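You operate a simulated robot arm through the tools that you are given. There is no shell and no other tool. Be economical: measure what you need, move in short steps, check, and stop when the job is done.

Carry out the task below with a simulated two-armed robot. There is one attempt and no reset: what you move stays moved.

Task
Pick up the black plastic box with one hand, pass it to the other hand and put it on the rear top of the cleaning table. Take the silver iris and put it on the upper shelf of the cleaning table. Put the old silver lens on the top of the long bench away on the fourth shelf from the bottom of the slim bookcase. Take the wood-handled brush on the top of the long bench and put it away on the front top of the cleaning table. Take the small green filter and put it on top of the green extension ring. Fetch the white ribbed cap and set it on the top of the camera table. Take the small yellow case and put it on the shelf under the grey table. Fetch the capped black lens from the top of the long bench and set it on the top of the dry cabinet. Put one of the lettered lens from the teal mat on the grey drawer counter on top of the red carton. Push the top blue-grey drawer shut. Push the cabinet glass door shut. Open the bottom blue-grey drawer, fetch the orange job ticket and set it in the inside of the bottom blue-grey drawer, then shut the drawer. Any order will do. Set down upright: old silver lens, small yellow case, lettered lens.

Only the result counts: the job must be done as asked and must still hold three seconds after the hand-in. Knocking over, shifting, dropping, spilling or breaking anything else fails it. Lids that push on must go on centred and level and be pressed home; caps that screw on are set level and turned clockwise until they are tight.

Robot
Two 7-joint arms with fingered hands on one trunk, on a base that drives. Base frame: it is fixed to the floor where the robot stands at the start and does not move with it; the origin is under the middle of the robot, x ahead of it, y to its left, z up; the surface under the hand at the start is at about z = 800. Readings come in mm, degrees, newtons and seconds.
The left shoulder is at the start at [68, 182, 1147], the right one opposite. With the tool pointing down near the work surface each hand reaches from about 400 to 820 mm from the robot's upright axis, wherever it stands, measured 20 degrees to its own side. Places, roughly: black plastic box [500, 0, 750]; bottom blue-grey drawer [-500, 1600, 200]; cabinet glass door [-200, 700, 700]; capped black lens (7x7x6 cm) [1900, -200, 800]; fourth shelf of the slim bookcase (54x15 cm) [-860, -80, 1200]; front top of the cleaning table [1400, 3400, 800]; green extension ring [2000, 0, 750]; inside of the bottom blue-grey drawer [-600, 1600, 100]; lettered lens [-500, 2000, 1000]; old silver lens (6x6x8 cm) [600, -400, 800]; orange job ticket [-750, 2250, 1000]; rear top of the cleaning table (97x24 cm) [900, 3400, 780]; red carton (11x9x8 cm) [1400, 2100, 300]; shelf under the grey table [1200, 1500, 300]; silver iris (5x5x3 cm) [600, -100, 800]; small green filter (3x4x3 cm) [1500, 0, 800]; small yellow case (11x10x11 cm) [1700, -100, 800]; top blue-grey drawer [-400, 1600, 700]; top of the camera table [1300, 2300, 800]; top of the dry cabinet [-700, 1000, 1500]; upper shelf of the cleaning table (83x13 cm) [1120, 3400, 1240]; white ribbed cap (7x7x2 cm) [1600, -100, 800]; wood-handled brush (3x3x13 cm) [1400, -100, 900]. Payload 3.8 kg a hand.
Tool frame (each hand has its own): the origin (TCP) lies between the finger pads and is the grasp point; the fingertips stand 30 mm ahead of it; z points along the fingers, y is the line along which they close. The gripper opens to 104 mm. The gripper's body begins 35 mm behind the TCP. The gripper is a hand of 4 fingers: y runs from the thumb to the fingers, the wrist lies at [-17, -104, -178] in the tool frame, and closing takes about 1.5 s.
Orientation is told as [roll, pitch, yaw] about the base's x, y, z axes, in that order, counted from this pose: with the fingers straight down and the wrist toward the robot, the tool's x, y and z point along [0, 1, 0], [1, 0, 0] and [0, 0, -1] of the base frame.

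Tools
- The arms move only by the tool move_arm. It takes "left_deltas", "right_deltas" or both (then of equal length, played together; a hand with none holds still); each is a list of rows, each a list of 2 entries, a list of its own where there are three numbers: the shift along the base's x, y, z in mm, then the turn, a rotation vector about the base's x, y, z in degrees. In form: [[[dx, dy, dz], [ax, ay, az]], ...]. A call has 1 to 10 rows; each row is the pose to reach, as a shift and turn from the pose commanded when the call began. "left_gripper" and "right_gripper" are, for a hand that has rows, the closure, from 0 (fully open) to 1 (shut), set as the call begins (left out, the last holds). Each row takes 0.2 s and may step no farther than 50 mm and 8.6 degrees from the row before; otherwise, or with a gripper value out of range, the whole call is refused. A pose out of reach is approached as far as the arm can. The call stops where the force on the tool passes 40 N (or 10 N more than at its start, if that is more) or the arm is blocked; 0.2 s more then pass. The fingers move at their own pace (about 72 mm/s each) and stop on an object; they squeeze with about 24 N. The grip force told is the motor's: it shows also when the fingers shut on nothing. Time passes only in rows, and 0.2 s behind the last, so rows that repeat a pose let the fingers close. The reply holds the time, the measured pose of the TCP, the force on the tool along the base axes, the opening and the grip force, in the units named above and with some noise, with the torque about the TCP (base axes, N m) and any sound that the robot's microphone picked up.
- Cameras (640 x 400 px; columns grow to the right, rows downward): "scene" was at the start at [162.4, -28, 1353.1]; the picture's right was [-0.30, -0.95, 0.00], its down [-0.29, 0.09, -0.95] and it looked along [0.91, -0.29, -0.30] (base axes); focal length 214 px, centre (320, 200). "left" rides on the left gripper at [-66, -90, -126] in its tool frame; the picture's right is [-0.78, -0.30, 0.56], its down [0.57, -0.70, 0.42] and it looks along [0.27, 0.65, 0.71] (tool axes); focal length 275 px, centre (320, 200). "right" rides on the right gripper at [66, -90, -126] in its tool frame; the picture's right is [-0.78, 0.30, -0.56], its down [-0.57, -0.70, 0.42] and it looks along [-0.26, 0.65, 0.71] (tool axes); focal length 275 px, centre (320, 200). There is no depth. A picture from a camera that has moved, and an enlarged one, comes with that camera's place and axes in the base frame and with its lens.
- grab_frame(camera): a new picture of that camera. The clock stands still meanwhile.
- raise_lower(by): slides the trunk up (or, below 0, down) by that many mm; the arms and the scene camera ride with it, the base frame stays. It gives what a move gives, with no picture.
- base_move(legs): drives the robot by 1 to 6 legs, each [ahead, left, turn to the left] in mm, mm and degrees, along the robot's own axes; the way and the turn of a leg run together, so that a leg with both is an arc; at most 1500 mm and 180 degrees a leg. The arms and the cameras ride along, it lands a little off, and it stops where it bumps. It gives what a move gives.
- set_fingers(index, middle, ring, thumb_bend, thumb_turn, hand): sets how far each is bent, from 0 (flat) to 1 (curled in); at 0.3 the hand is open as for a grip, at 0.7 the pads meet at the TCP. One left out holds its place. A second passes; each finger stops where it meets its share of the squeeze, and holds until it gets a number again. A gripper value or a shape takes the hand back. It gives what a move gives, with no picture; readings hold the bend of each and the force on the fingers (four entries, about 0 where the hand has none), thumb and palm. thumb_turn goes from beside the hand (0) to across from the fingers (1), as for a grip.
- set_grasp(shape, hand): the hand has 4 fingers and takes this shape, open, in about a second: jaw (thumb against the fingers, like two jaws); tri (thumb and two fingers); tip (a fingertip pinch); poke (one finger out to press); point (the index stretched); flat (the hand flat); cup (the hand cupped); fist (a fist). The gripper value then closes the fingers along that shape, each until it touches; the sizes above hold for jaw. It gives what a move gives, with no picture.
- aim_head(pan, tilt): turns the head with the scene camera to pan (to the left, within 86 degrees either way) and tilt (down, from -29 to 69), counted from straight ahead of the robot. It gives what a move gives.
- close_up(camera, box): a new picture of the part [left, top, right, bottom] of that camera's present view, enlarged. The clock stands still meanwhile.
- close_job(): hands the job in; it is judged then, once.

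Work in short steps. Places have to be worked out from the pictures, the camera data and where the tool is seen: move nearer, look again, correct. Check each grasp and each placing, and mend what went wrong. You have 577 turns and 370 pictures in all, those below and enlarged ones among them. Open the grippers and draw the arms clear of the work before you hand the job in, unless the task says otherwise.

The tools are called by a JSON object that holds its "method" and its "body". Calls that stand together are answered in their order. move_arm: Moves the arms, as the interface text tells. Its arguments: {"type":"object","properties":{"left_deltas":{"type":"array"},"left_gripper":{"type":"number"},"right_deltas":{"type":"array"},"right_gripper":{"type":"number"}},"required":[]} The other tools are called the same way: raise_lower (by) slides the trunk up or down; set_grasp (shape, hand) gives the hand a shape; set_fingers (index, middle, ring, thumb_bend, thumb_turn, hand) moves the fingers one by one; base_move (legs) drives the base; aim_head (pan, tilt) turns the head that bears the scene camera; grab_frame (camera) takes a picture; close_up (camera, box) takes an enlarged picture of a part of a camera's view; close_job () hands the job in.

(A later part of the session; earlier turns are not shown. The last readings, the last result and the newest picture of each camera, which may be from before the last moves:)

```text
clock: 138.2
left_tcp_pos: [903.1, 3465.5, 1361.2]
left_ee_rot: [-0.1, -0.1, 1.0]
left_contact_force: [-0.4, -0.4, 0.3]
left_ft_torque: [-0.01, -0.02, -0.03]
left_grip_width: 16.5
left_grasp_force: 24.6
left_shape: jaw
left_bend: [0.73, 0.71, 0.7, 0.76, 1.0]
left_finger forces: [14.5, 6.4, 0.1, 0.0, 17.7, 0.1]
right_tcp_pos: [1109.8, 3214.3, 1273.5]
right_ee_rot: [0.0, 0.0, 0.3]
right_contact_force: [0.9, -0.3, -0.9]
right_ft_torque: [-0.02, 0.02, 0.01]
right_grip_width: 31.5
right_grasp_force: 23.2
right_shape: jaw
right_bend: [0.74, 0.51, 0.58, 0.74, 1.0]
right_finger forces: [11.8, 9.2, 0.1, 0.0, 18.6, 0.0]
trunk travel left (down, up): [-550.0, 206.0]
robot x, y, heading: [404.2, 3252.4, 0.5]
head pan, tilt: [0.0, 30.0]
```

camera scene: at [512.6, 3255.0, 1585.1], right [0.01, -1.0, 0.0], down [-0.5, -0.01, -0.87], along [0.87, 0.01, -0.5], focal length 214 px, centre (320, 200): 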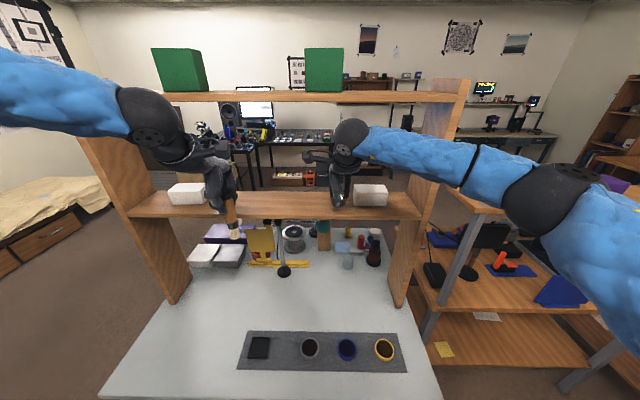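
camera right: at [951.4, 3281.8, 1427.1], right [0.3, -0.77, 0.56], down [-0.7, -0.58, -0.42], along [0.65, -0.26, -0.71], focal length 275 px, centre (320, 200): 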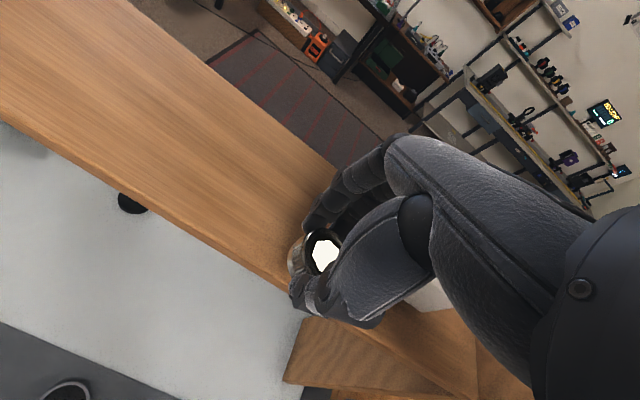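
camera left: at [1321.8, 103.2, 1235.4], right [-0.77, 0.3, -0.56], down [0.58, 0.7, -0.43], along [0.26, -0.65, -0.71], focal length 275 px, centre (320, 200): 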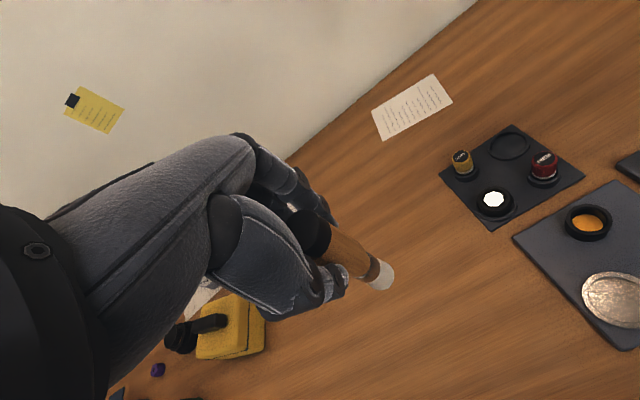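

{"method": "move_arm", "body": {"right_deltas": [[[0, 0, -4], [0, 0, 0]], [[0, 0, -8], [0, 0, 0]], [[0, 0, -11], [0, 0, 0]], [[0, 0, -14], [0, 0, 0]]]}}

{"method": "close_up", "body": {"camera": "right", "box": [220, 140, 440, 340]}}

```text
clock: 139.2
left_tcp_pos: [901.3, 3467.1, 1361.2]
left_ee_rot: [-0.1, -0.2, 0.9]
left_contact_force: [-0.3, 1.0, 0.0]
left_ft_torque: [-0.03, -0.01, 0.01]
left_grip_width: 16.4
left_grasp_force: 24.4
left_shape: jaw
left_bend: [0.73, 0.71, 0.7, 0.76, 1.0]
left_finger forces: [14.4, 6.2, 0.0, 0.1, 17.6, 0.0]
right_tcp_pos: [1109.2, 3215.3, 1264.1]
right_ee_rot: [0.2, -0.5, 0.3]
right_contact_force: [4.1, 0.6, 24.5]
right_ft_torque: [0.0, -0.3, -0.01]
right_grip_width: 32.9
right_grasp_force: 24.5
right_shape: jaw
right_bend: [0.74, 0.5, 0.58, 0.75, 1.0]
right_finger forces: [15.5, 11.7, 0.5, 0.0, 21.2, 0.0]
trunk travel left (down, up): [-550.0, 206.0]
robot x, y, heading: [404.2, 3252.4, 0.6]
head pan, tilt: [0.0, 30.0]
```

```text
2.00 times, centred on (330, 240) of right
camera zoom: at [1018.9, 3279.8, 1388.2], right [0.29, -0.78, 0.56], down [-0.69, -0.58, -0.43], along [0.66, -0.26, -0.71], focal length 551 px, centre (300, 120)
```

zoom: 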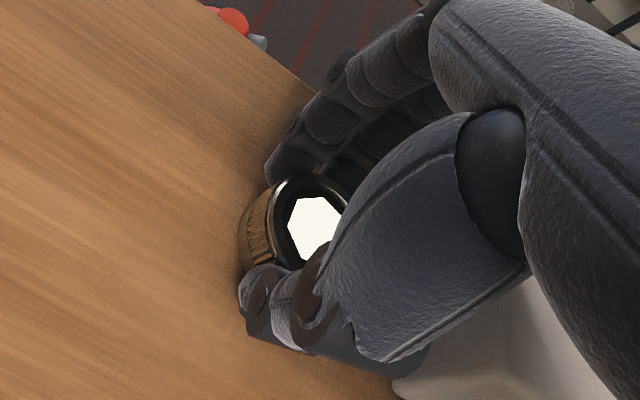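

Firm contact at z≈1264. I ease up slightly, open the hand, then rise a bit and back out.

{"method": "move_arm", "body": {"right_deltas": [[[0, 0, 3], [0, 0, 0]], [[0, 0, 3], [0, 0, 0]], [[0, 0, 3], [0, 0, 0]], [[0, 0, 3], [0, 0, 0]], [[0, 0, 3], [0, 0, 0]]], "right_gripper": 0.2}}

{"method": "move_arm", "body": {"right_deltas": [[[0, 0, 15], [0, 0, 0]], [[0, 0, 35], [0, 0, 0]], [[0, 0, 48], [0, 0, 0]], [[-40, 0, 48], [0, 0, 0]], [[-85, 0, 48], [0, 0, 0]], [[-130, 0, 55], [0, 0, 0]], [[-175, 0, 75], [0, 0, 0]], [[-215, 0, 100], [0, 0, 0]]]}}

{"method": "close_up", "body": {"camera": "scene", "box": [100, 80, 450, 240]}}

```text
clock: 140.4
left_tcp_pos: [902.2, 3467.4, 1359.0]
left_ee_rot: [-0.2, -0.1, 1.1]
left_contact_force: [0.0, -0.2, 1.2]
left_ft_torque: [-0.02, -0.02, -0.01]
left_grip_width: 16.4
left_grasp_force: 23.8
left_shape: jaw
left_bend: [0.73, 0.71, 0.7, 0.76, 1.0]
left_finger forces: [14.5, 6.3, 0.0, 0.1, 17.7, 0.0]
right_tcp_pos: [1108.5, 3215.0, 1261.6]
right_ee_rot: [0.0, 0.0, 0.4]
right_contact_force: [-1.1, 0.0, 1.8]
right_ft_torque: [0.0, -0.08, 0.0]
right_grip_width: 82.0
right_grasp_force: 0.1
right_shape: jaw
right_bend: [0.27, 0.35, 0.31, 0.47, 0.98]
right_finger forces: [0.0, 1.9, 0.0, 0.0, 0.0, 0.0]
trunk travel left (down, up): [-550.0, 206.0]
robot x, y, heading: [405.4, 3250.9, 0.9]
head pan, tilt: [0.0, 30.0]
```

```text
clock: 142.2
left_tcp_pos: [901.5, 3466.3, 1360.6]
left_ee_rot: [-0.1, -0.1, 1.0]
left_contact_force: [-0.8, 0.2, -0.9]
left_ft_torque: [0.03, 0.01, 0.01]
left_grip_width: 16.5
left_grasp_force: 23.9
left_shape: jaw
left_bend: [0.73, 0.71, 0.7, 0.76, 1.0]
left_finger forces: [14.5, 6.3, 0.1, 0.0, 17.7, 0.0]
right_tcp_pos: [893.7, 3215.0, 1361.5]
right_ee_rot: [0.0, -0.1, 0.2]
right_contact_force: [-0.8, 0.0, -0.1]
right_ft_torque: [0.01, 0.0, 0.0]
right_grip_width: 82.8
right_grasp_force: 0.1
right_shape: jaw
right_bend: [0.27, 0.34, 0.31, 0.47, 0.98]
right_finger forces: [0.0, 0.0, 0.1, 0.0, 0.0, 0.0]
trunk travel left (down, up): [-550.0, 206.0]
robot x, y, heading: [404.1, 3253.3, 1.0]
head pan, tilt: [0.0, 30.0]
```

```text
1.83 times, centred on (275, 160) of scene
camera zoom: at [510.4, 3254.5, 1585.3], right [0.01, -1.0, 0.0], down [-0.5, -0.01, -0.87], along [0.87, 0.01, -0.5], focal length 392 px, centre (402, 273)
```

zoom: 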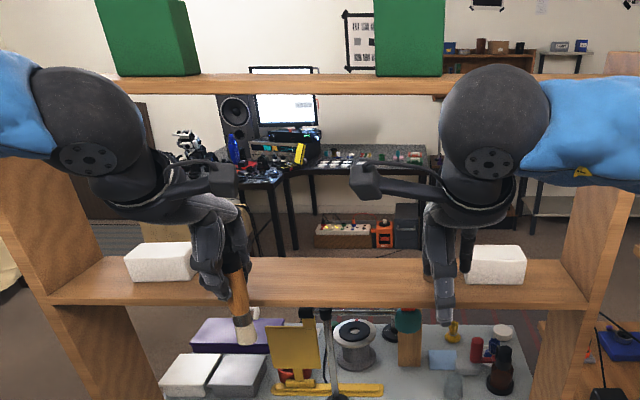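

{"method": "grab_frame", "body": {"camera": "right"}}

```text
271 pictures are left
camera right: at [804.9, 3280.5, 1486.8], right [0.3, -0.77, 0.56], down [-0.7, -0.58, -0.43], along [0.65, -0.26, -0.71], focal length 275 px, centre (320, 200)
```

right: 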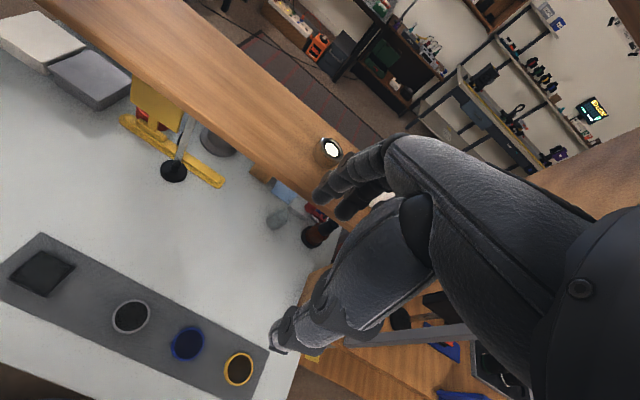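

The iris stands on the shelf. For the brush (front top) I need the other side; I check the way round the +y end.

{"method": "aim_head", "body": {"pan": 60, "tilt": 35}}

{"method": "grab_frame", "body": {"camera": "scene"}}

{"method": "aim_head", "body": {"pan": 15, "tilt": 20}}

{"method": "grab_frame", "body": {"camera": "scene"}}

```text
clock: 143.6
left_tcp_pos: [902.3, 3465.2, 1359.5]
left_ee_rot: [-0.2, -0.1, 1.0]
left_contact_force: [0.6, -0.8, -0.7]
left_ft_torque: [0.01, 0.02, -0.02]
left_grip_width: 16.4
left_grasp_force: 23.9
left_shape: jaw
left_bend: [0.73, 0.71, 0.7, 0.76, 1.0]
left_finger forces: [14.5, 6.3, 0.0, 0.1, 17.6, 0.0]
right_tcp_pos: [893.4, 3214.9, 1360.8]
right_ee_rot: [0.1, -0.1, 0.3]
right_contact_force: [-0.7, 0.2, -0.1]
right_ft_torque: [-0.01, -0.02, 0.01]
right_grip_width: 82.7
right_grasp_force: 0.2
right_shape: jaw
right_bend: [0.27, 0.34, 0.31, 0.47, 0.98]
right_finger forces: [0.0, 0.0, 0.0, 0.0, 0.0, 0.1]
trunk travel left (down, up): [-550.0, 206.0]
robot x, y, heading: [402.7, 3253.4, 0.8]
head pan, tilt: [60.0, 35.0]
```

```text
270 pictures are left
camera scene: at [464.3, 3329.6, 1577.4], right [0.87, -0.49, 0.0], down [-0.28, -0.5, -0.82], along [0.4, 0.72, -0.57], focal length 214 px, centre (320, 200)
```

scene: 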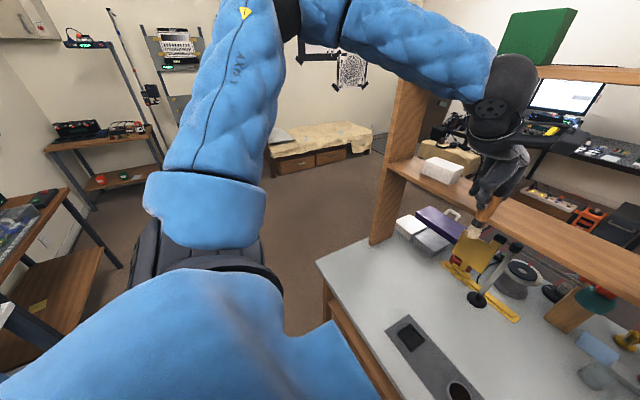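

```text
clock: 144.7
left_tcp_pos: [902.1, 3467.1, 1360.2]
left_ee_rot: [-0.1, -0.1, 1.0]
left_contact_force: [-0.1, -0.3, -0.6]
left_ft_torque: [0.03, 0.01, -0.01]
left_grip_width: 16.4
left_grasp_force: 24.6
left_shape: jaw
left_bend: [0.73, 0.71, 0.7, 0.76, 1.0]
left_finger forces: [14.5, 6.3, 0.1, 0.1, 17.6, 0.0]
right_tcp_pos: [894.9, 3215.6, 1360.9]
right_ee_rot: [0.1, -0.1, 0.3]
right_contact_force: [-0.4, 0.4, 0.2]
right_ft_torque: [-0.03, -0.01, 0.02]
right_grip_width: 83.2
right_grasp_force: 0.0
right_shape: jaw
right_bend: [0.27, 0.34, 0.31, 0.47, 0.98]
right_finger forces: [0.0, 0.1, 0.0, 0.1, 0.1, 0.0]
trunk travel left (down, up): [-550.0, 206.0]
robot x, y, heading: [399.1, 3253.7, 0.8]
head pan, tilt: [15.0, 20.0]
```

```text
269 pictures are left
camera scene: at [510.7, 3278.3, 1601.2], right [0.27, -0.96, 0.0], down [-0.33, -0.09, -0.94], along [0.9, 0.26, -0.34], focal length 214 px, centre (320, 200)
```

scene: 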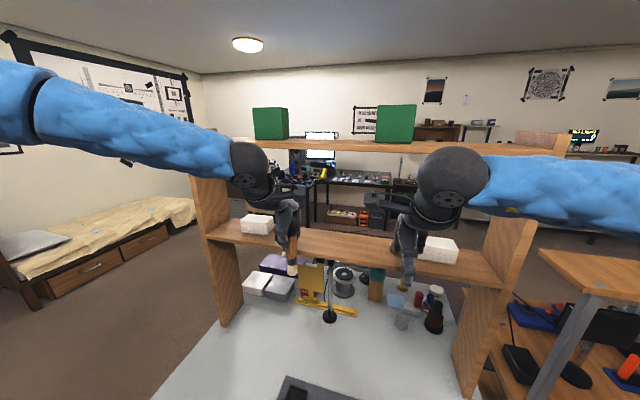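

The way is free. I drive round the +y end of the table to its +x side and face it.

{"method": "base_move", "body": {"legs": [[0, 1050, 0], [1480, 0, 0], [120, 0, -90], [850, 0, 0], [0, 0, -90]]}}

{"method": "aim_head", "body": {"pan": 0, "tilt": 35}}

{"method": "grab_frame", "body": {"camera": "scene"}}

```text
clock: 168.8
left_tcp_pos: [1470.8, 3177.5, 1358.7]
left_ee_rot: [-0.1, -0.1, -178.9]
left_contact_force: [0.0, 0.2, -0.7]
left_ft_torque: [0.01, 0.0, 0.05]
left_grip_width: 16.3
left_grasp_force: 23.8
left_shape: jaw
left_bend: [0.73, 0.71, 0.7, 0.76, 1.0]
left_finger forces: [14.4, 6.4, 0.1, 0.0, 17.2, 0.0]
right_tcp_pos: [1477.6, 3426.9, 1361.7]
right_ee_rot: [-0.1, 0.0, -179.8]
right_contact_force: [0.3, 0.6, -1.2]
right_ft_torque: [-0.01, 0.07, 0.0]
right_grip_width: 83.0
right_grasp_force: 0.0
right_shape: jaw
right_bend: [0.27, 0.34, 0.31, 0.47, 0.98]
right_finger forces: [0.0, 0.1, 0.1, 0.0, 0.0, 0.0]
trunk travel left (down, up): [-550.0, 206.0]
robot x, y, heading: [1970.6, 3394.5, -179.1]
head pan, tilt: [15.0, 20.0]
```

```text
clock: 169.6
left_tcp_pos: [1469.7, 3179.1, 1359.9]
left_ee_rot: [-0.1, 0.0, -179.0]
left_contact_force: [-0.1, 0.3, -0.3]
left_ft_torque: [0.02, 0.02, 0.0]
left_grip_width: 16.5
left_grasp_force: 24.2
left_shape: jaw
left_bend: [0.73, 0.71, 0.7, 0.76, 1.0]
left_finger forces: [14.4, 6.4, 0.0, 0.0, 17.3, 0.0]
right_tcp_pos: [1478.5, 3429.3, 1361.7]
right_ee_rot: [0.0, 0.0, -179.7]
right_contact_force: [0.3, -0.1, -0.5]
right_ft_torque: [-0.02, 0.0, -0.02]
right_grip_width: 83.2
right_grasp_force: 0.0
right_shape: jaw
right_bend: [0.27, 0.34, 0.31, 0.47, 0.98]
right_finger forces: [0.0, 0.1, 0.0, 0.0, 0.1, 0.1]
trunk travel left (down, up): [-550.0, 206.0]
robot x, y, heading: [1970.6, 3389.1, -179.2]
head pan, tilt: [0.0, 35.0]
```

```text
268 pictures are left
camera scene: at [1865.9, 3390.3, 1577.4], right [-0.02, 1.0, 0.0], down [0.57, 0.01, -0.82], along [-0.82, -0.01, -0.57], focal length 214 px, centre (320, 200)
```

scene: 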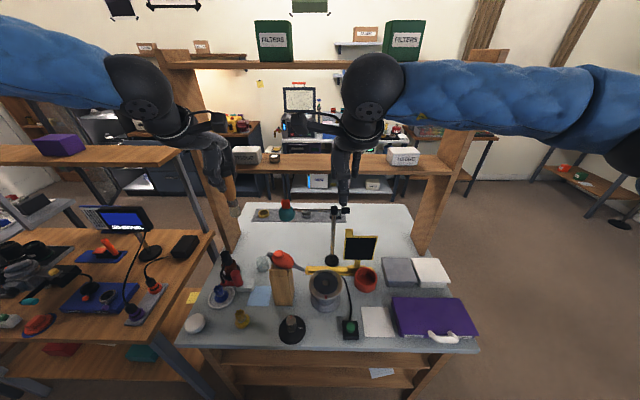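

Front top is crowded but there is a gap between the yellow figure and the black knob. I zoom.

{"method": "close_up", "body": {"camera": "scene", "box": [170, 230, 400, 370]}}

{"method": "grab_frame", "body": {"camera": "left"}}

```text
2.78 times, centred on (285, 300) of scene
camera zoom: at [1865.9, 3390.3, 1577.4], right [-0.02, 1.0, 0.0], down [0.57, 0.01, -0.82], along [-0.82, -0.01, -0.57], focal length 597 px, centre (417, -78)
```

zoom: 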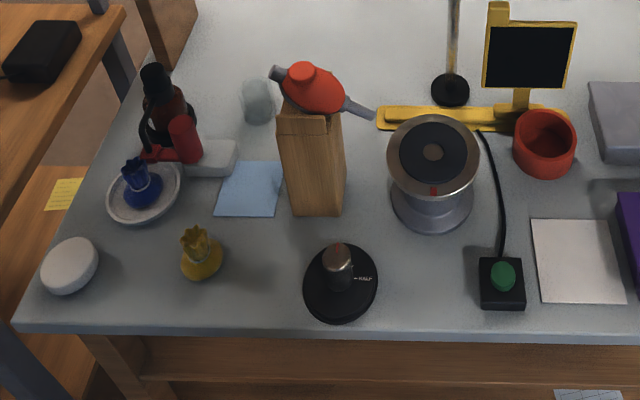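

```text
266 pictures are left
camera left: at [1559.4, 3243.3, 1484.7], right [0.28, 0.78, -0.56], down [0.71, -0.56, -0.43], along [-0.64, -0.28, -0.71], focal length 275 px, centre (320, 200)
```

left: 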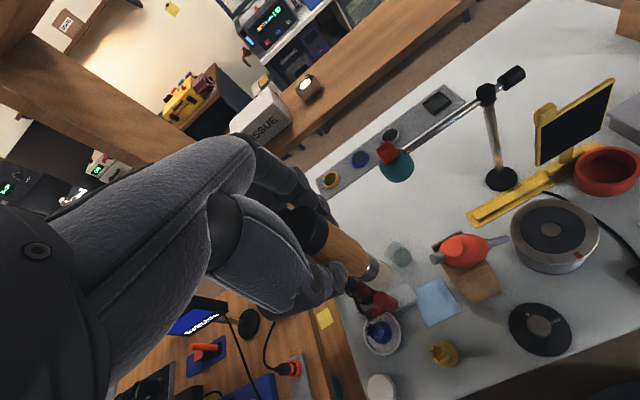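

Good gap between the dial and the green switch: about (1521,3405). I shift the robot 150 mm to its right, and lower the trunk 200.

{"method": "base_move", "body": {"legs": [[0, -150, 0]]}}

{"method": "raise_lower", "body": {"by": -200}}

{"method": "grab_frame", "body": {"camera": "scene"}}

{"method": "grab_frame", "body": {"camera": "left"}}

```text
clock: 171.0
left_tcp_pos: [1468.9, 3328.0, 1359.5]
left_ee_rot: [0.0, -0.1, -178.8]
left_contact_force: [-0.2, 0.3, 0.2]
left_ft_torque: [-0.04, -0.02, -0.03]
left_grip_width: 16.6
left_grasp_force: 24.1
left_shape: jaw
left_bend: [0.73, 0.71, 0.7, 0.76, 1.0]
left_finger forces: [14.5, 6.4, 0.1, 0.0, 17.1, 0.0]
right_tcp_pos: [1476.8, 3577.8, 1360.4]
right_ee_rot: [0.0, -0.1, -179.5]
right_contact_force: [-0.7, 0.3, -0.3]
right_ft_torque: [0.0, -0.01, 0.01]
right_grip_width: 83.0
right_grasp_force: 0.0
right_shape: jaw
right_bend: [0.27, 0.34, 0.31, 0.47, 0.98]
right_finger forces: [0.1, 0.1, 0.0, 0.1, 0.0, 0.0]
trunk travel left (down, up): [-550.0, 206.0]
robot x, y, heading: [1965.5, 3543.1, -179.0]
head pan, tilt: [0.0, 35.0]
```

```text
clock: 173.2
left_tcp_pos: [1469.4, 3328.2, 1160.7]
left_ee_rot: [-0.1, -0.1, -178.8]
left_contact_force: [0.6, 0.7, -0.2]
left_ft_torque: [-0.07, 0.0, -0.03]
left_grip_width: 16.5
left_grasp_force: 23.9
left_shape: jaw
left_bend: [0.73, 0.71, 0.7, 0.76, 1.0]
left_finger forces: [14.4, 6.4, 0.0, 0.0, 17.2, 0.0]
right_tcp_pos: [1475.6, 3577.9, 1162.1]
right_ee_rot: [0.2, 0.0, -179.6]
right_contact_force: [0.5, 0.2, 0.9]
right_ft_torque: [0.0, 0.03, -0.02]
right_grip_width: 83.0
right_grasp_force: 0.1
right_shape: jaw
right_bend: [0.27, 0.34, 0.31, 0.47, 0.98]
right_finger forces: [0.1, 0.0, 0.0, 0.1, 0.0, 0.0]
trunk travel left (down, up): [-350.0, 406.0]
robot x, y, heading: [1965.8, 3541.9, -179.1]
head pan, tilt: [0.0, 35.0]
```

```text
265 pictures are left
camera scene: at [1825.0, 3541.2, 1376.2], right [-0.02, 1.0, 0.0], down [0.57, 0.01, -0.82], along [-0.82, -0.01, -0.57], focal length 214 px, centre (320, 200)
```

scene: 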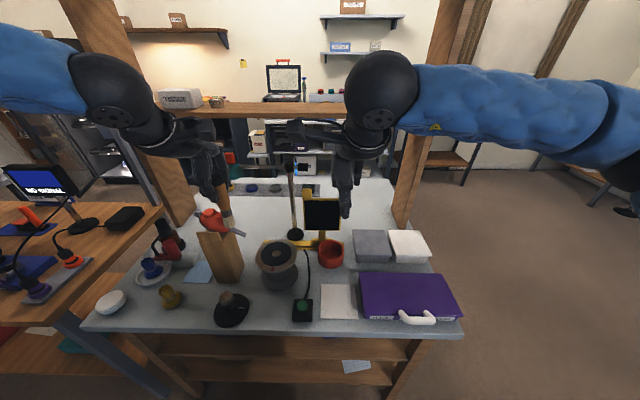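

```text
264 pictures are left
camera left: at [1557.7, 3393.7, 1285.1], right [0.28, 0.78, -0.56], down [0.71, -0.56, -0.43], along [-0.64, -0.28, -0.71], focal length 275 px, centre (320, 200)
```

left: 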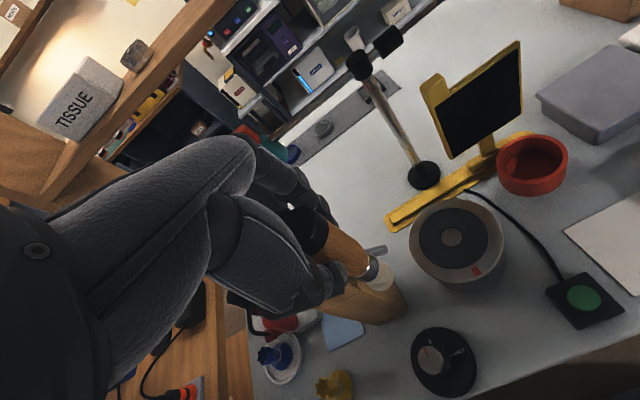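

The spot triangulates to (1518,3399,800). I move over it and lower the brush.

{"method": "move_arm", "body": {"left_deltas": [[[25, 36, 0], [0, 0, 0]], [[49, 72, 0], [0, 0, 0]], [[49, 72, -45], [0, 0, 0]], [[49, 72, -90], [0, 0, 0]], [[49, 72, -135], [0, 0, 0]], [[49, 72, -180], [0, 0, 0]], [[49, 72, -225], [0, 0, 0]]]}}

{"method": "grab_frame", "body": {"camera": "left"}}

{"method": "close_up", "body": {"camera": "scene", "box": [170, 180, 380, 340]}}

```text
clock: 174.8
left_tcp_pos: [1516.2, 3397.7, 933.6]
left_ee_rot: [-0.2, -0.1, -178.7]
left_contact_force: [0.3, 0.0, -0.7]
left_ft_torque: [0.0, 0.01, 0.03]
left_grip_width: 16.4
left_grasp_force: 24.0
left_shape: jaw
left_bend: [0.73, 0.71, 0.7, 0.76, 1.0]
left_finger forces: [14.5, 6.1, 0.0, 0.0, 17.2, 0.0]
right_tcp_pos: [1474.0, 3577.6, 1161.0]
right_ee_rot: [0.0, 0.0, -179.5]
right_contact_force: [-0.6, 0.3, 0.3]
right_ft_torque: [-0.01, 0.01, 0.0]
right_grip_width: 82.8
right_grasp_force: 0.1
right_shape: jaw
right_bend: [0.27, 0.34, 0.31, 0.47, 0.98]
right_finger forces: [0.1, 0.0, 0.1, 0.0, 0.1, 0.0]
trunk travel left (down, up): [-350.0, 406.0]
robot x, y, heading: [1969.4, 3542.6, -178.8]
head pan, tilt: [0.0, 35.0]
```

```text
263 pictures are left
camera left: at [1604.9, 3463.3, 1058.3], right [0.28, 0.78, -0.55], down [0.71, -0.56, -0.43], along [-0.64, -0.28, -0.71], focal length 275 px, centre (320, 200)
```

left: 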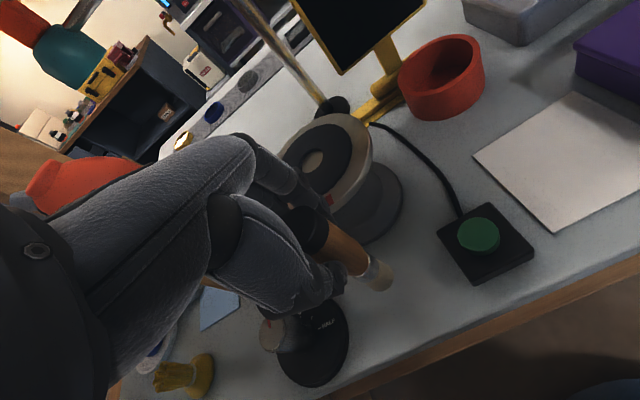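

```text
2.50 times, centred on (275, 260) of scene
camera zoom: at [1824.0, 3540.7, 1376.0], right [-0.02, 1.0, 0.0], down [0.57, 0.01, -0.82], along [-0.82, -0.01, -0.57], focal length 536 px, centre (432, 50)
```

zoom: 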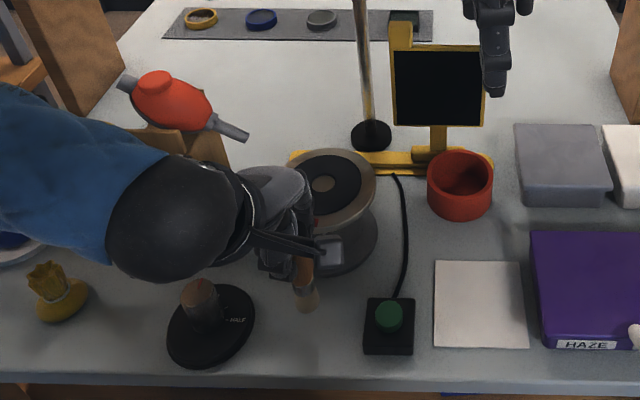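

I nudge 12 mm toward the edge for clearance from the tin and lower to contact.

{"method": "move_arm", "body": {"left_deltas": [[[12, 3, 0], [0, 0, 0]], [[12, 3, -10], [0, 0, 0]], [[12, 3, -16], [0, 0, 0]], [[12, 3, -20], [0, 0, 0]]]}}

```text
clock: 175.8
left_tcp_pos: [1531.0, 3390.8, 922.9]
left_ee_rot: [-0.2, -0.1, -178.8]
left_contact_force: [-0.3, 0.2, 0.0]
left_ft_torque: [0.0, 0.01, 0.03]
left_grip_width: 16.5
left_grasp_force: 24.1
left_shape: jaw
left_bend: [0.73, 0.71, 0.7, 0.76, 1.0]
left_finger forces: [14.5, 6.1, 0.1, 0.0, 17.3, 0.1]
left hand out of reach, approached as far as the arm can: row 2, 3, 4
right_tcp_pos: [1475.1, 3579.4, 1161.3]
right_ee_rot: [0.0, 0.0, -179.5]
right_contact_force: [-1.0, 1.1, 0.1]
right_ft_torque: [-0.02, 0.0, 0.03]
right_grip_width: 83.1
right_grasp_force: 0.1
right_shape: jaw
right_bend: [0.27, 0.34, 0.31, 0.47, 0.98]
right_finger forces: [0.0, 0.0, 0.0, 0.0, 0.1, 0.0]
trunk travel left (down, up): [-350.0, 406.0]
robot x, y, heading: [1965.1, 3544.4, -179.2]
head pan, tilt: [0.0, 35.0]
```

Near the reach limit here; I raise the hand 110 with the arm and lower the trunk 100 to get a better arm pose.

{"method": "move_arm", "body": {"left_deltas": [[[0, 5, 40], [0, 0, 0]], [[0, 8, 80], [0, 0, 0]], [[0, 8, 115], [0, 0, 0]]]}}

{"method": "raise_lower", "body": {"by": -100}}

{"method": "move_arm", "body": {"left_deltas": [[[0, 0, -5], [0, 0, 0]], [[0, 0, -12], [0, 0, 0]], [[0, 0, -18], [0, 0, 0]], [[0, 0, -23], [0, 0, 0]]]}}

```text
clock: 176.6
left_tcp_pos: [1533.4, 3401.0, 1038.2]
left_ee_rot: [-0.1, 0.0, -178.8]
left_contact_force: [0.2, 0.3, -0.7]
left_ft_torque: [-0.02, 0.0, 0.03]
left_grip_width: 16.4
left_grasp_force: 24.2
left_shape: jaw
left_bend: [0.73, 0.71, 0.7, 0.76, 1.0]
left_finger forces: [14.5, 5.9, 0.0, 0.0, 17.3, 0.0]
right_tcp_pos: [1476.1, 3578.3, 1162.0]
right_ee_rot: [0.1, -0.1, -179.6]
right_contact_force: [-0.2, 0.0, 0.0]
right_ft_torque: [-0.03, 0.0, 0.01]
right_grip_width: 83.2
right_grasp_force: 0.0
right_shape: jaw
right_bend: [0.27, 0.34, 0.31, 0.47, 0.98]
right_finger forces: [0.0, 0.0, 0.0, 0.0, 0.0, 0.0]
trunk travel left (down, up): [-350.0, 406.0]
robot x, y, heading: [1966.1, 3549.3, -179.0]
head pan, tilt: [0.0, 35.0]
```

```text
clock: 177.9
left_tcp_pos: [1531.3, 3399.9, 939.6]
left_ee_rot: [-0.1, -0.1, -178.8]
left_contact_force: [0.0, 0.6, -0.5]
left_ft_torque: [-0.03, 0.05, -0.01]
left_grip_width: 16.6
left_grasp_force: 24.3
left_shape: jaw
left_bend: [0.73, 0.71, 0.7, 0.76, 1.0]
left_finger forces: [14.6, 6.0, 0.1, 0.1, 17.1, 0.1]
right_tcp_pos: [1476.1, 3578.8, 1061.9]
right_ee_rot: [0.1, -0.1, -179.5]
right_contact_force: [0.4, 0.0, 0.7]
right_ft_torque: [0.01, 0.02, 0.05]
right_grip_width: 82.9
right_grasp_force: 0.1
right_shape: jaw
right_bend: [0.27, 0.34, 0.31, 0.47, 0.98]
right_finger forces: [0.0, 0.1, 0.0, 0.1, 0.1, 0.1]
trunk travel left (down, up): [-250.0, 506.0]
robot x, y, heading: [1967.7, 3542.3, -179.0]
head pan, tilt: [0.0, 35.0]
```

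```text
clock: 178.9
left_tcp_pos: [1529.6, 3399.6, 913.2]
left_ee_rot: [-0.1, -0.1, -178.8]
left_contact_force: [0.3, 0.0, -0.2]
left_ft_torque: [-0.02, -0.05, -0.01]
left_grip_width: 16.4
left_grasp_force: 23.8
left_shape: jaw
left_bend: [0.73, 0.71, 0.7, 0.77, 1.0]
left_finger forces: [14.5, 6.0, 0.1, 0.1, 17.2, 0.0]
right_tcp_pos: [1475.3, 3579.6, 1061.0]
right_ee_rot: [0.0, 0.0, -179.5]
right_contact_force: [0.3, -0.5, 0.2]
right_ft_torque: [0.0, 0.01, 0.0]
right_grip_width: 82.8
right_grasp_force: 0.1
right_shape: jaw
right_bend: [0.27, 0.34, 0.31, 0.47, 0.98]
right_finger forces: [0.0, 0.0, 0.0, 0.2, 0.0, 0.0]
trunk travel left (down, up): [-250.0, 506.0]
robot x, y, heading: [1964.9, 3541.6, -178.8]
head pan, tilt: [0.0, 35.0]
```

{"method": "move_arm", "body": {"left_deltas": [[[0, 0, -4], [0, 0, 0]], [[0, 0, -8], [0, 0, 0]], [[0, 0, -12], [0, 0, 0]]]}}

{"method": "close_up", "body": {"camera": "scene", "box": [170, 200, 380, 380]}}

```text
clock: 179.7
left_tcp_pos: [1530.8, 3399.4, 902.4]
left_ee_rot: [-0.1, 0.0, -178.7]
left_contact_force: [-0.1, -0.9, -0.3]
left_ft_torque: [0.02, 0.0, -0.03]
left_grip_width: 16.4
left_grasp_force: 24.2
left_shape: jaw
left_bend: [0.73, 0.71, 0.7, 0.77, 1.0]
left_finger forces: [14.5, 5.8, 0.1, 0.0, 17.2, 0.0]
right_tcp_pos: [1474.4, 3577.5, 1061.0]
right_ee_rot: [0.0, 0.1, -179.5]
right_contact_force: [-0.4, -0.3, 1.2]
right_ft_torque: [0.0, -0.02, 0.01]
right_grip_width: 82.9
right_grasp_force: 0.0
right_shape: jaw
right_bend: [0.27, 0.34, 0.31, 0.47, 0.98]
right_finger forces: [0.0, 0.1, 0.0, 0.0, 0.0, 0.0]
trunk travel left (down, up): [-250.0, 506.0]
robot x, y, heading: [1966.5, 3546.9, -179.0]
head pan, tilt: [0.0, 35.0]
```

```text
2.22 times, centred on (275, 290) of scene
camera zoom: at [1785.6, 3540.4, 1274.2], right [-0.02, 1.0, 0.0], down [0.57, 0.01, -0.82], along [-0.82, -0.01, -0.57], focal length 477 px, centre (420, 0)
```

zoom: 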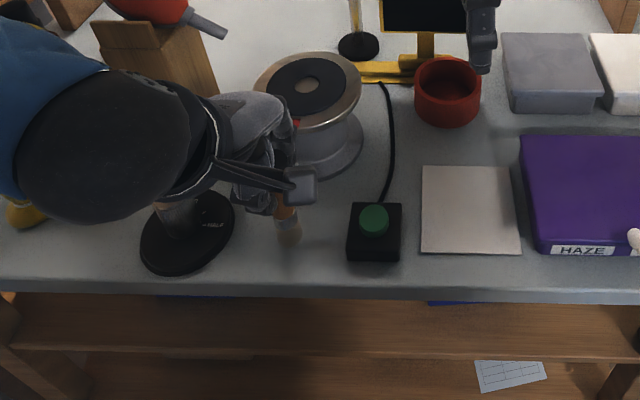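

{"method": "move_arm", "body": {"left_deltas": [[[0, 0, -4], [0, 0, 0]], [[0, 0, -8], [0, 0, 0]], [[0, 0, -12], [0, 0, 0]], [[0, 0, -15], [0, 0, 0]], [[0, 0, -18], [0, 0, 0]]]}}

{"method": "grab_frame", "body": {"camera": "left"}}

```text
clock: 180.9
left_tcp_pos: [1530.0, 3398.0, 887.2]
left_ee_rot: [-0.2, -0.4, -178.7]
left_contact_force: [2.6, -2.3, 19.4]
left_ft_torque: [-0.02, 0.01, -0.04]
left_grip_width: 17.5
left_grasp_force: 24.2
left_shape: jaw
left_bend: [0.73, 0.71, 0.7, 0.77, 1.0]
left_finger forces: [15.2, 8.5, 0.1, 0.0, 22.1, 0.0]
right_tcp_pos: [1477.6, 3578.7, 1061.3]
right_ee_rot: [0.0, 0.0, -179.6]
right_contact_force: [-0.2, -0.4, -0.3]
right_ft_torque: [0.05, 0.0, 0.0]
right_grip_width: 82.8
right_grasp_force: 0.1
right_shape: jaw
right_bend: [0.27, 0.34, 0.31, 0.47, 0.98]
right_finger forces: [0.0, 0.0, 0.1, 0.0, 0.0, 0.0]
trunk travel left (down, up): [-250.0, 506.0]
robot x, y, heading: [1966.3, 3544.4, -179.1]
head pan, tilt: [0.0, 35.0]
```

```text
260 pictures are left
camera left: at [1619.2, 3465.2, 1011.2], right [0.28, 0.78, -0.56], down [0.71, -0.56, -0.43], along [-0.65, -0.28, -0.71], focal length 275 px, centre (320, 200)
```

left: 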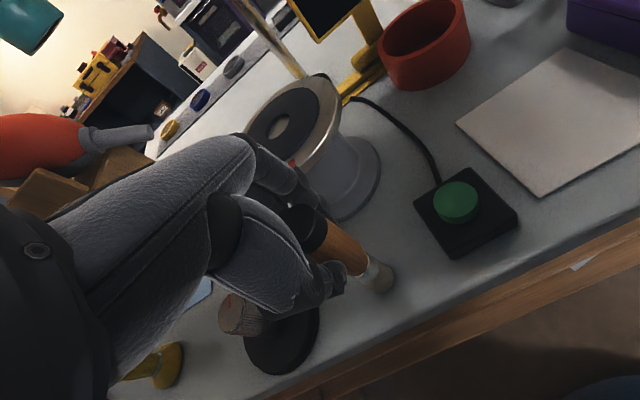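

The brush stands on the table (z≈777). I open partly and rise.

{"method": "move_arm", "body": {"left_deltas": [[[0, 0, 3], [0, 0, 0]], [[0, 0, 3], [0, 0, 0]], [[0, 0, 3], [0, 0, 0]], [[0, 0, 3], [0, 0, 0]]], "left_gripper": 0.45}}

{"method": "move_arm", "body": {"left_deltas": [[[0, 0, 20], [0, 0, 0]], [[0, 0, 50], [0, 0, 0]], [[0, 0, 90], [0, 0, 0]], [[0, 0, 130], [0, 0, 0]], [[0, 0, 170], [0, 0, 0]]]}}

{"method": "grab_frame", "body": {"camera": "left"}}

{"method": "grab_frame", "body": {"camera": "scene"}}

```text
clock: 181.9
left_tcp_pos: [1531.9, 3399.1, 887.6]
left_ee_rot: [0.0, 0.0, -178.7]
left_contact_force: [0.3, -0.5, -0.5]
left_ft_torque: [-0.03, 0.01, 0.0]
left_grip_width: 57.0
left_grasp_force: 0.1
left_shape: jaw
left_bend: [0.73, 0.43, 0.39, 0.66, 0.99]
left_finger forces: [0.0, 0.0, 0.0, 0.1, 0.0, 0.0]
right_tcp_pos: [1475.0, 3578.5, 1060.8]
right_ee_rot: [0.0, -0.1, -179.4]
right_contact_force: [0.5, -0.1, -0.3]
right_ft_torque: [0.0, 0.01, -0.04]
right_grip_width: 82.9
right_grasp_force: 0.1
right_shape: jaw
right_bend: [0.27, 0.34, 0.31, 0.47, 0.98]
right_finger forces: [0.0, 0.0, 0.0, 0.1, 0.1, 0.1]
trunk travel left (down, up): [-250.0, 506.0]
robot x, y, heading: [1969.4, 3539.5, -178.9]
head pan, tilt: [0.0, 35.0]
```

```text
clock: 183.1
left_tcp_pos: [1531.4, 3401.2, 1057.2]
left_ee_rot: [-0.1, 0.0, -178.8]
left_contact_force: [-0.8, 0.0, 0.4]
left_ft_torque: [-0.02, 0.01, 0.0]
left_grip_width: 56.9
left_grasp_force: 0.1
left_shape: jaw
left_bend: [0.73, 0.42, 0.39, 0.66, 0.99]
left_finger forces: [0.2, 0.0, 0.1, 0.1, 0.0, 0.1]
right_tcp_pos: [1476.5, 3579.7, 1062.1]
right_ee_rot: [0.1, -0.1, -179.5]
right_contact_force: [-0.1, 0.2, 0.4]
right_ft_torque: [-0.02, -0.01, 0.0]
right_grip_width: 83.3
right_grasp_force: 0.1
right_shape: jaw
right_bend: [0.27, 0.34, 0.31, 0.47, 0.98]
right_finger forces: [0.0, 0.1, 0.1, 0.0, 0.0, 0.1]
trunk travel left (down, up): [-250.0, 506.0]
robot x, y, heading: [1962.0, 3544.6, -179.0]
head pan, tilt: [0.0, 35.0]
```

```text
259 pictures are left
camera left: at [1619.7, 3466.3, 1183.0], right [0.28, 0.78, -0.56], down [0.71, -0.56, -0.43], along [-0.64, -0.28, -0.71], focal length 275 px, centre (320, 200)
```

left: 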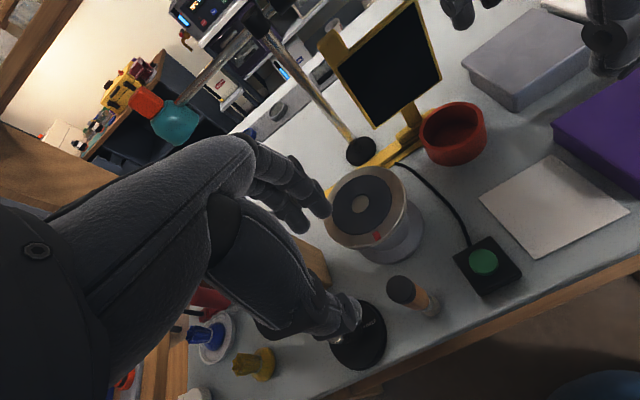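

```text
258 pictures are left
camera scene: at [1786.4, 3540.6, 1274.4], right [-0.02, 1.0, 0.0], down [0.57, 0.01, -0.82], along [-0.82, -0.01, -0.57], focal length 214 px, centre (320, 200)
```

scene: 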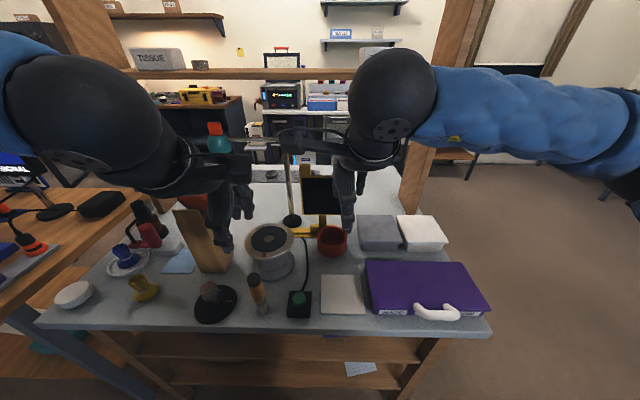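

Brush stands fine. Next I back off, turn to −y and drive back to the long bench along the +x side.

{"method": "base_move", "body": {"legs": [[-300, 0, 0], [0, 0, 89]]}}

{"method": "aim_head", "body": {"pan": -20, "tilt": 25}}

{"method": "grab_frame", "body": {"camera": "scene"}}

```text
clock: 188.9
left_tcp_pos: [2399.7, 3109.2, 1057.7]
left_ee_rot: [-0.1, 0.1, -89.8]
left_contact_force: [-0.3, -0.5, 0.3]
left_ft_torque: [-0.03, -0.02, 0.01]
left_grip_width: 56.7
left_grasp_force: 0.1
left_shape: jaw
left_bend: [0.73, 0.42, 0.39, 0.66, 0.99]
left_finger forces: [0.0, 0.0, 0.0, 0.0, 0.0, 0.0]
right_tcp_pos: [2220.1, 3058.2, 1061.2]
right_ee_rot: [0.0, 0.0, -90.5]
right_contact_force: [-1.0, 0.0, -0.6]
right_ft_torque: [0.0, -0.02, 0.0]
right_grip_width: 82.9
right_grasp_force: 0.0
right_shape: jaw
right_bend: [0.27, 0.34, 0.31, 0.47, 0.98]
right_finger forces: [0.0, 0.1, 0.0, 0.0, 0.0, 0.0]
trunk travel left (down, up): [-250.0, 506.0]
robot x, y, heading: [2266.4, 3547.5, -90.1]
head pan, tilt: [0.0, 35.0]
```

```text
clock: 189.8
left_tcp_pos: [2400.3, 3110.0, 1057.5]
left_ee_rot: [-0.1, 0.0, -89.7]
left_contact_force: [0.3, 0.3, -1.0]
left_ft_torque: [-0.04, -0.01, -0.02]
left_grip_width: 57.0
left_grasp_force: 0.0
left_shape: jaw
left_bend: [0.73, 0.42, 0.39, 0.66, 0.99]
left_finger forces: [0.0, 0.0, 0.0, 0.0, 0.0, 0.1]
right_tcp_pos: [2220.0, 3057.2, 1060.8]
right_ee_rot: [0.1, 0.0, -90.5]
right_contact_force: [1.1, -0.5, 0.2]
right_ft_torque: [0.0, -0.04, -0.02]
right_grip_width: 83.1
right_grasp_force: 0.1
right_shape: jaw
right_bend: [0.27, 0.34, 0.31, 0.47, 0.98]
right_finger forces: [0.0, 0.1, 0.1, 0.0, 0.1, 0.0]
trunk travel left (down, up): [-250.0, 506.0]
robot x, y, heading: [2267.7, 3550.1, -90.1]
head pan, tilt: [-20.0, 25.0]
```

```text
257 pictures are left
camera scene: at [2234.0, 3368.3, 1289.9], right [-0.94, 0.34, 0.0], down [0.14, 0.4, -0.91], along [-0.31, -0.85, -0.42], focal length 214 px, centre (320, 200)
```

scene: 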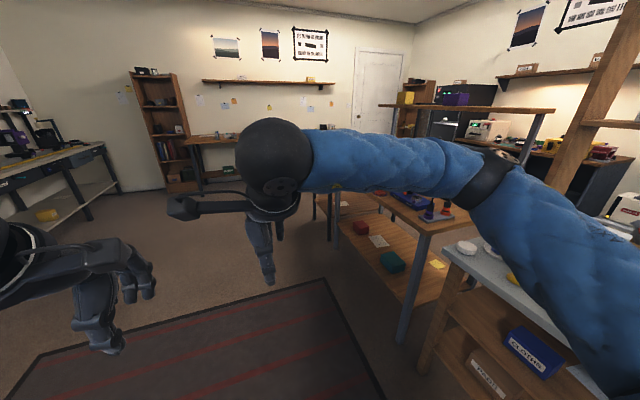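

The carton on the camera table's lower shelf is accessible from this side. I drive to the bench near x≈1690.

{"method": "base_move", "body": {"legs": [[1500, 0, 0], [1480, 0, 0], [0, -580, 0]]}}

{"method": "aim_head", "body": {"pan": 0, "tilt": 50}}

{"method": "grab_frame", "body": {"camera": "scene"}}

```text
clock: 207.0
left_tcp_pos: [1824.3, 145.9, 1057.8]
left_ee_rot: [-0.1, 0.1, -89.4]
left_contact_force: [-0.6, 0.8, 0.0]
left_ft_torque: [-0.02, 0.02, 0.01]
left_grip_width: 56.8
left_grasp_force: 0.1
left_shape: jaw
left_bend: [0.73, 0.42, 0.39, 0.66, 0.99]
left_finger forces: [0.0, 0.0, 0.0, 0.0, 0.0, 0.1]
right_tcp_pos: [1644.9, 94.0, 1061.3]
right_ee_rot: [0.1, 0.0, -90.2]
right_contact_force: [0.2, -0.5, -0.3]
right_ft_torque: [0.01, -0.02, 0.01]
right_grip_width: 83.3
right_grasp_force: 0.1
right_shape: jaw
right_bend: [0.27, 0.34, 0.31, 0.47, 0.98]
right_finger forces: [0.1, 0.0, 0.0, 0.0, 0.0, 0.0]
trunk travel left (down, up): [-250.0, 506.0]
robot x, y, heading: [1689.9, 582.1, -89.7]
head pan, tilt: [-20.0, 25.0]
```

```text
clock: 207.9
left_tcp_pos: [1824.0, 145.9, 1057.2]
left_ee_rot: [0.0, 0.0, -89.6]
left_contact_force: [-0.1, -1.0, -0.3]
left_ft_torque: [0.0, 0.0, 0.0]
left_grip_width: 56.7
left_grasp_force: 0.0
left_shape: jaw
left_bend: [0.73, 0.42, 0.39, 0.66, 0.99]
left_finger forces: [0.0, 0.0, 0.0, 0.1, 0.0, 0.0]
right_tcp_pos: [1645.9, 94.7, 1061.2]
right_ee_rot: [0.0, 0.0, -90.2]
right_contact_force: [-0.2, 0.0, -1.2]
right_ft_torque: [0.01, 0.0, -0.02]
right_grip_width: 82.9
right_grasp_force: 0.0
right_shape: jaw
right_bend: [0.27, 0.34, 0.31, 0.47, 0.98]
right_finger forces: [0.0, 0.0, 0.0, 0.1, 0.0, 0.1]
trunk travel left (down, up): [-250.0, 506.0]
robot x, y, heading: [1690.3, 583.1, -89.4]
head pan, tilt: [0.0, 50.0]
```

```text
256 pictures are left
camera scene: at [1689.3, 414.2, 1252.6], right [-1.0, 0.0, 0.0], down [0.0, 0.77, -0.64], along [0.0, -0.64, -0.77], focal length 214 px, centre (320, 200)
```

scene: 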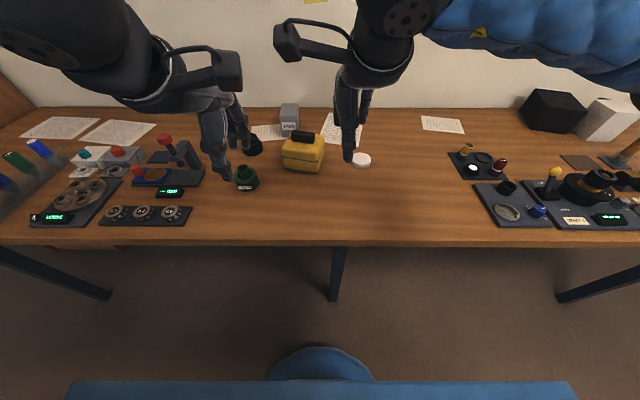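

I move ahead 60 mm and bring the right hand above the cap (~1561,−122).

{"method": "base_move", "body": {"legs": [[60, 0, 0]]}}

{"method": "move_arm", "body": {"right_deltas": [[[-20, -30, 0], [0, 0, 0]], [[-40, -60, 0], [0, 0, 0]], [[-60, -95, 0], [0, 0, 0]], [[-80, -130, 0], [0, 0, 0]], [[-84, -155, -30], [0, 0, 0]], [[-84, -155, -75], [0, 0, 0]], [[-84, -155, -120], [0, 0, 0]]], "right_gripper": 0}}

{"method": "grab_frame", "body": {"camera": "right"}}

```text
clock: 208.8
left_tcp_pos: [1826.8, 85.0, 1055.7]
left_ee_rot: [-0.2, 0.2, -89.5]
left_contact_force: [-0.3, 0.2, -0.3]
left_ft_torque: [0.01, 0.04, 0.02]
left_grip_width: 56.9
left_grasp_force: 0.1
left_shape: jaw
left_bend: [0.73, 0.42, 0.39, 0.66, 0.99]
left_finger forces: [0.0, 0.0, 0.0, 0.0, 0.1, 0.0]
right_tcp_pos: [1646.6, 32.6, 1060.0]
right_ee_rot: [0.0, 0.0, -90.1]
right_contact_force: [-0.5, -0.2, -0.9]
right_ft_torque: [-0.02, 0.01, 0.0]
right_grip_width: 83.2
right_grasp_force: 0.1
right_shape: jaw
right_bend: [0.27, 0.34, 0.31, 0.47, 0.98]
right_finger forces: [0.0, 0.0, 0.0, 0.1, 0.0, 0.0]
trunk travel left (down, up): [-250.0, 506.0]
robot x, y, heading: [1690.1, 524.8, -89.7]
head pan, tilt: [0.0, 50.0]
```

```text
clock: 210.4
left_tcp_pos: [1827.1, 86.5, 1057.4]
left_ee_rot: [-0.2, 0.1, -89.5]
left_contact_force: [-0.5, -0.1, -0.1]
left_ft_torque: [0.04, 0.0, -0.03]
left_grip_width: 57.0
left_grasp_force: 0.0
left_shape: jaw
left_bend: [0.73, 0.42, 0.39, 0.66, 0.99]
left_finger forces: [0.1, 0.0, 0.1, 0.0, 0.0, 0.1]
right_tcp_pos: [1564.2, -120.9, 940.8]
right_ee_rot: [0.0, 0.0, -90.2]
right_contact_force: [0.7, 0.0, 0.3]
right_ft_torque: [0.0, -0.02, 0.01]
right_grip_width: 103.7
right_grasp_force: 0.2
right_shape: jaw
right_bend: [0.3, 0.3, 0.3, 0.3, 0.97]
right_finger forces: [0.0, 0.0, 0.1, 0.0, 0.0, 0.1]
trunk travel left (down, up): [-250.0, 506.0]
robot x, y, heading: [1687.4, 521.9, -89.5]
head pan, tilt: [0.0, 50.0]
```

```text
255 pictures are left
camera right: at [1631.7, -30.7, 1065.4], right [-0.78, -0.29, 0.56], down [-0.57, 0.7, -0.43], along [-0.27, -0.65, -0.71], focal length 275 px, centre (320, 200)
```

right: 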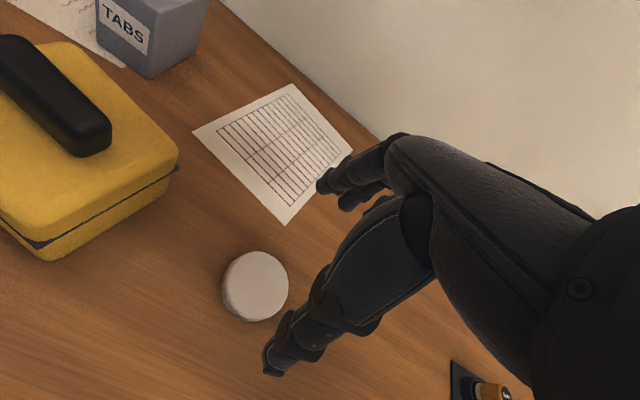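

Cap at (1562,−125). I descend and close on it.

{"method": "move_arm", "body": {"right_deltas": [[[-2, -4, -40], [0, 0, 0]], [[-2, -4, -80], [0, 0, 0]], [[-2, -4, -109], [0, 0, 0]]]}}

{"method": "move_arm", "body": {"right_deltas": [[[0, 0, 0], [0, 0, 0]], [[0, 0, 0], [0, 0, 0]], [[0, 0, 0], [0, 0, 0]], [[0, 0, 0], [0, 0, 0]], [[0, 0, 0], [0, 0, 0]]], "right_gripper": 0.9}}

{"method": "grab_frame", "body": {"camera": "right"}}

```text
clock: 211.2
left_tcp_pos: [1826.3, 87.0, 1058.3]
left_ee_rot: [-0.1, 0.1, -89.5]
left_contact_force: [0.1, -0.6, 0.2]
left_ft_torque: [0.0, 0.02, 0.01]
left_grip_width: 56.8
left_grasp_force: 0.2
left_shape: jaw
left_bend: [0.73, 0.42, 0.39, 0.66, 0.99]
left_finger forces: [0.1, 0.0, 0.0, 0.0, 0.1, 0.0]
right_tcp_pos: [1560.1, -127.8, 832.4]
right_ee_rot: [0.1, 0.0, -90.2]
right_contact_force: [-0.4, -0.2, 0.1]
right_ft_torque: [-0.03, 0.02, 0.03]
right_grip_width: 103.7
right_grasp_force: 0.1
right_shape: jaw
right_bend: [0.3, 0.3, 0.3, 0.3, 0.97]
right_finger forces: [0.0, 0.1, 0.0, 0.1, 0.0, 0.0]
trunk travel left (down, up): [-250.0, 506.0]
robot x, y, heading: [1686.8, 524.0, -89.7]
head pan, tilt: [0.0, 50.0]
```

```text
clock: 212.4
left_tcp_pos: [1826.7, 87.0, 1056.8]
left_ee_rot: [0.0, 0.1, -89.5]
left_contact_force: [-0.5, 0.6, 0.4]
left_ft_torque: [-0.02, 0.03, -0.01]
left_grip_width: 56.9
left_grasp_force: 0.0
left_shape: jaw
left_bend: [0.73, 0.42, 0.39, 0.66, 0.99]
left_finger forces: [0.0, 0.0, 0.0, 0.0, 0.0, 0.0]
right_tcp_pos: [1560.3, -126.0, 832.4]
right_ee_rot: [0.0, -0.2, -90.1]
right_contact_force: [0.7, 0.0, 0.1]
right_ft_torque: [0.0, 0.0, 0.0]
right_grip_width: 55.7
right_grasp_force: 23.6
right_shape: jaw
right_bend: [0.73, 0.43, 0.45, 0.67, 1.0]
right_finger forces: [13.0, 8.1, 0.1, 0.1, 20.7, 0.1]
trunk travel left (down, up): [-250.0, 506.0]
robot x, y, heading: [1686.2, 524.8, -89.6]
head pan, tilt: [0.0, 50.0]
```

```text
254 pictures are left
camera right: at [1628.1, -36.5, 957.5], right [-0.78, -0.29, 0.56], down [-0.57, 0.7, -0.43], along [-0.27, -0.65, -0.71], focal length 275 px, centre (320, 200)
```

right: 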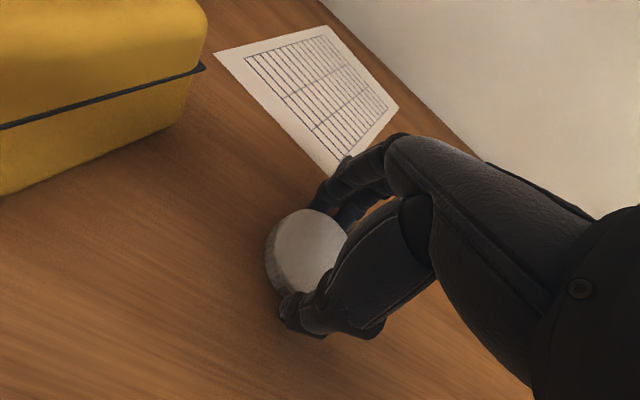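

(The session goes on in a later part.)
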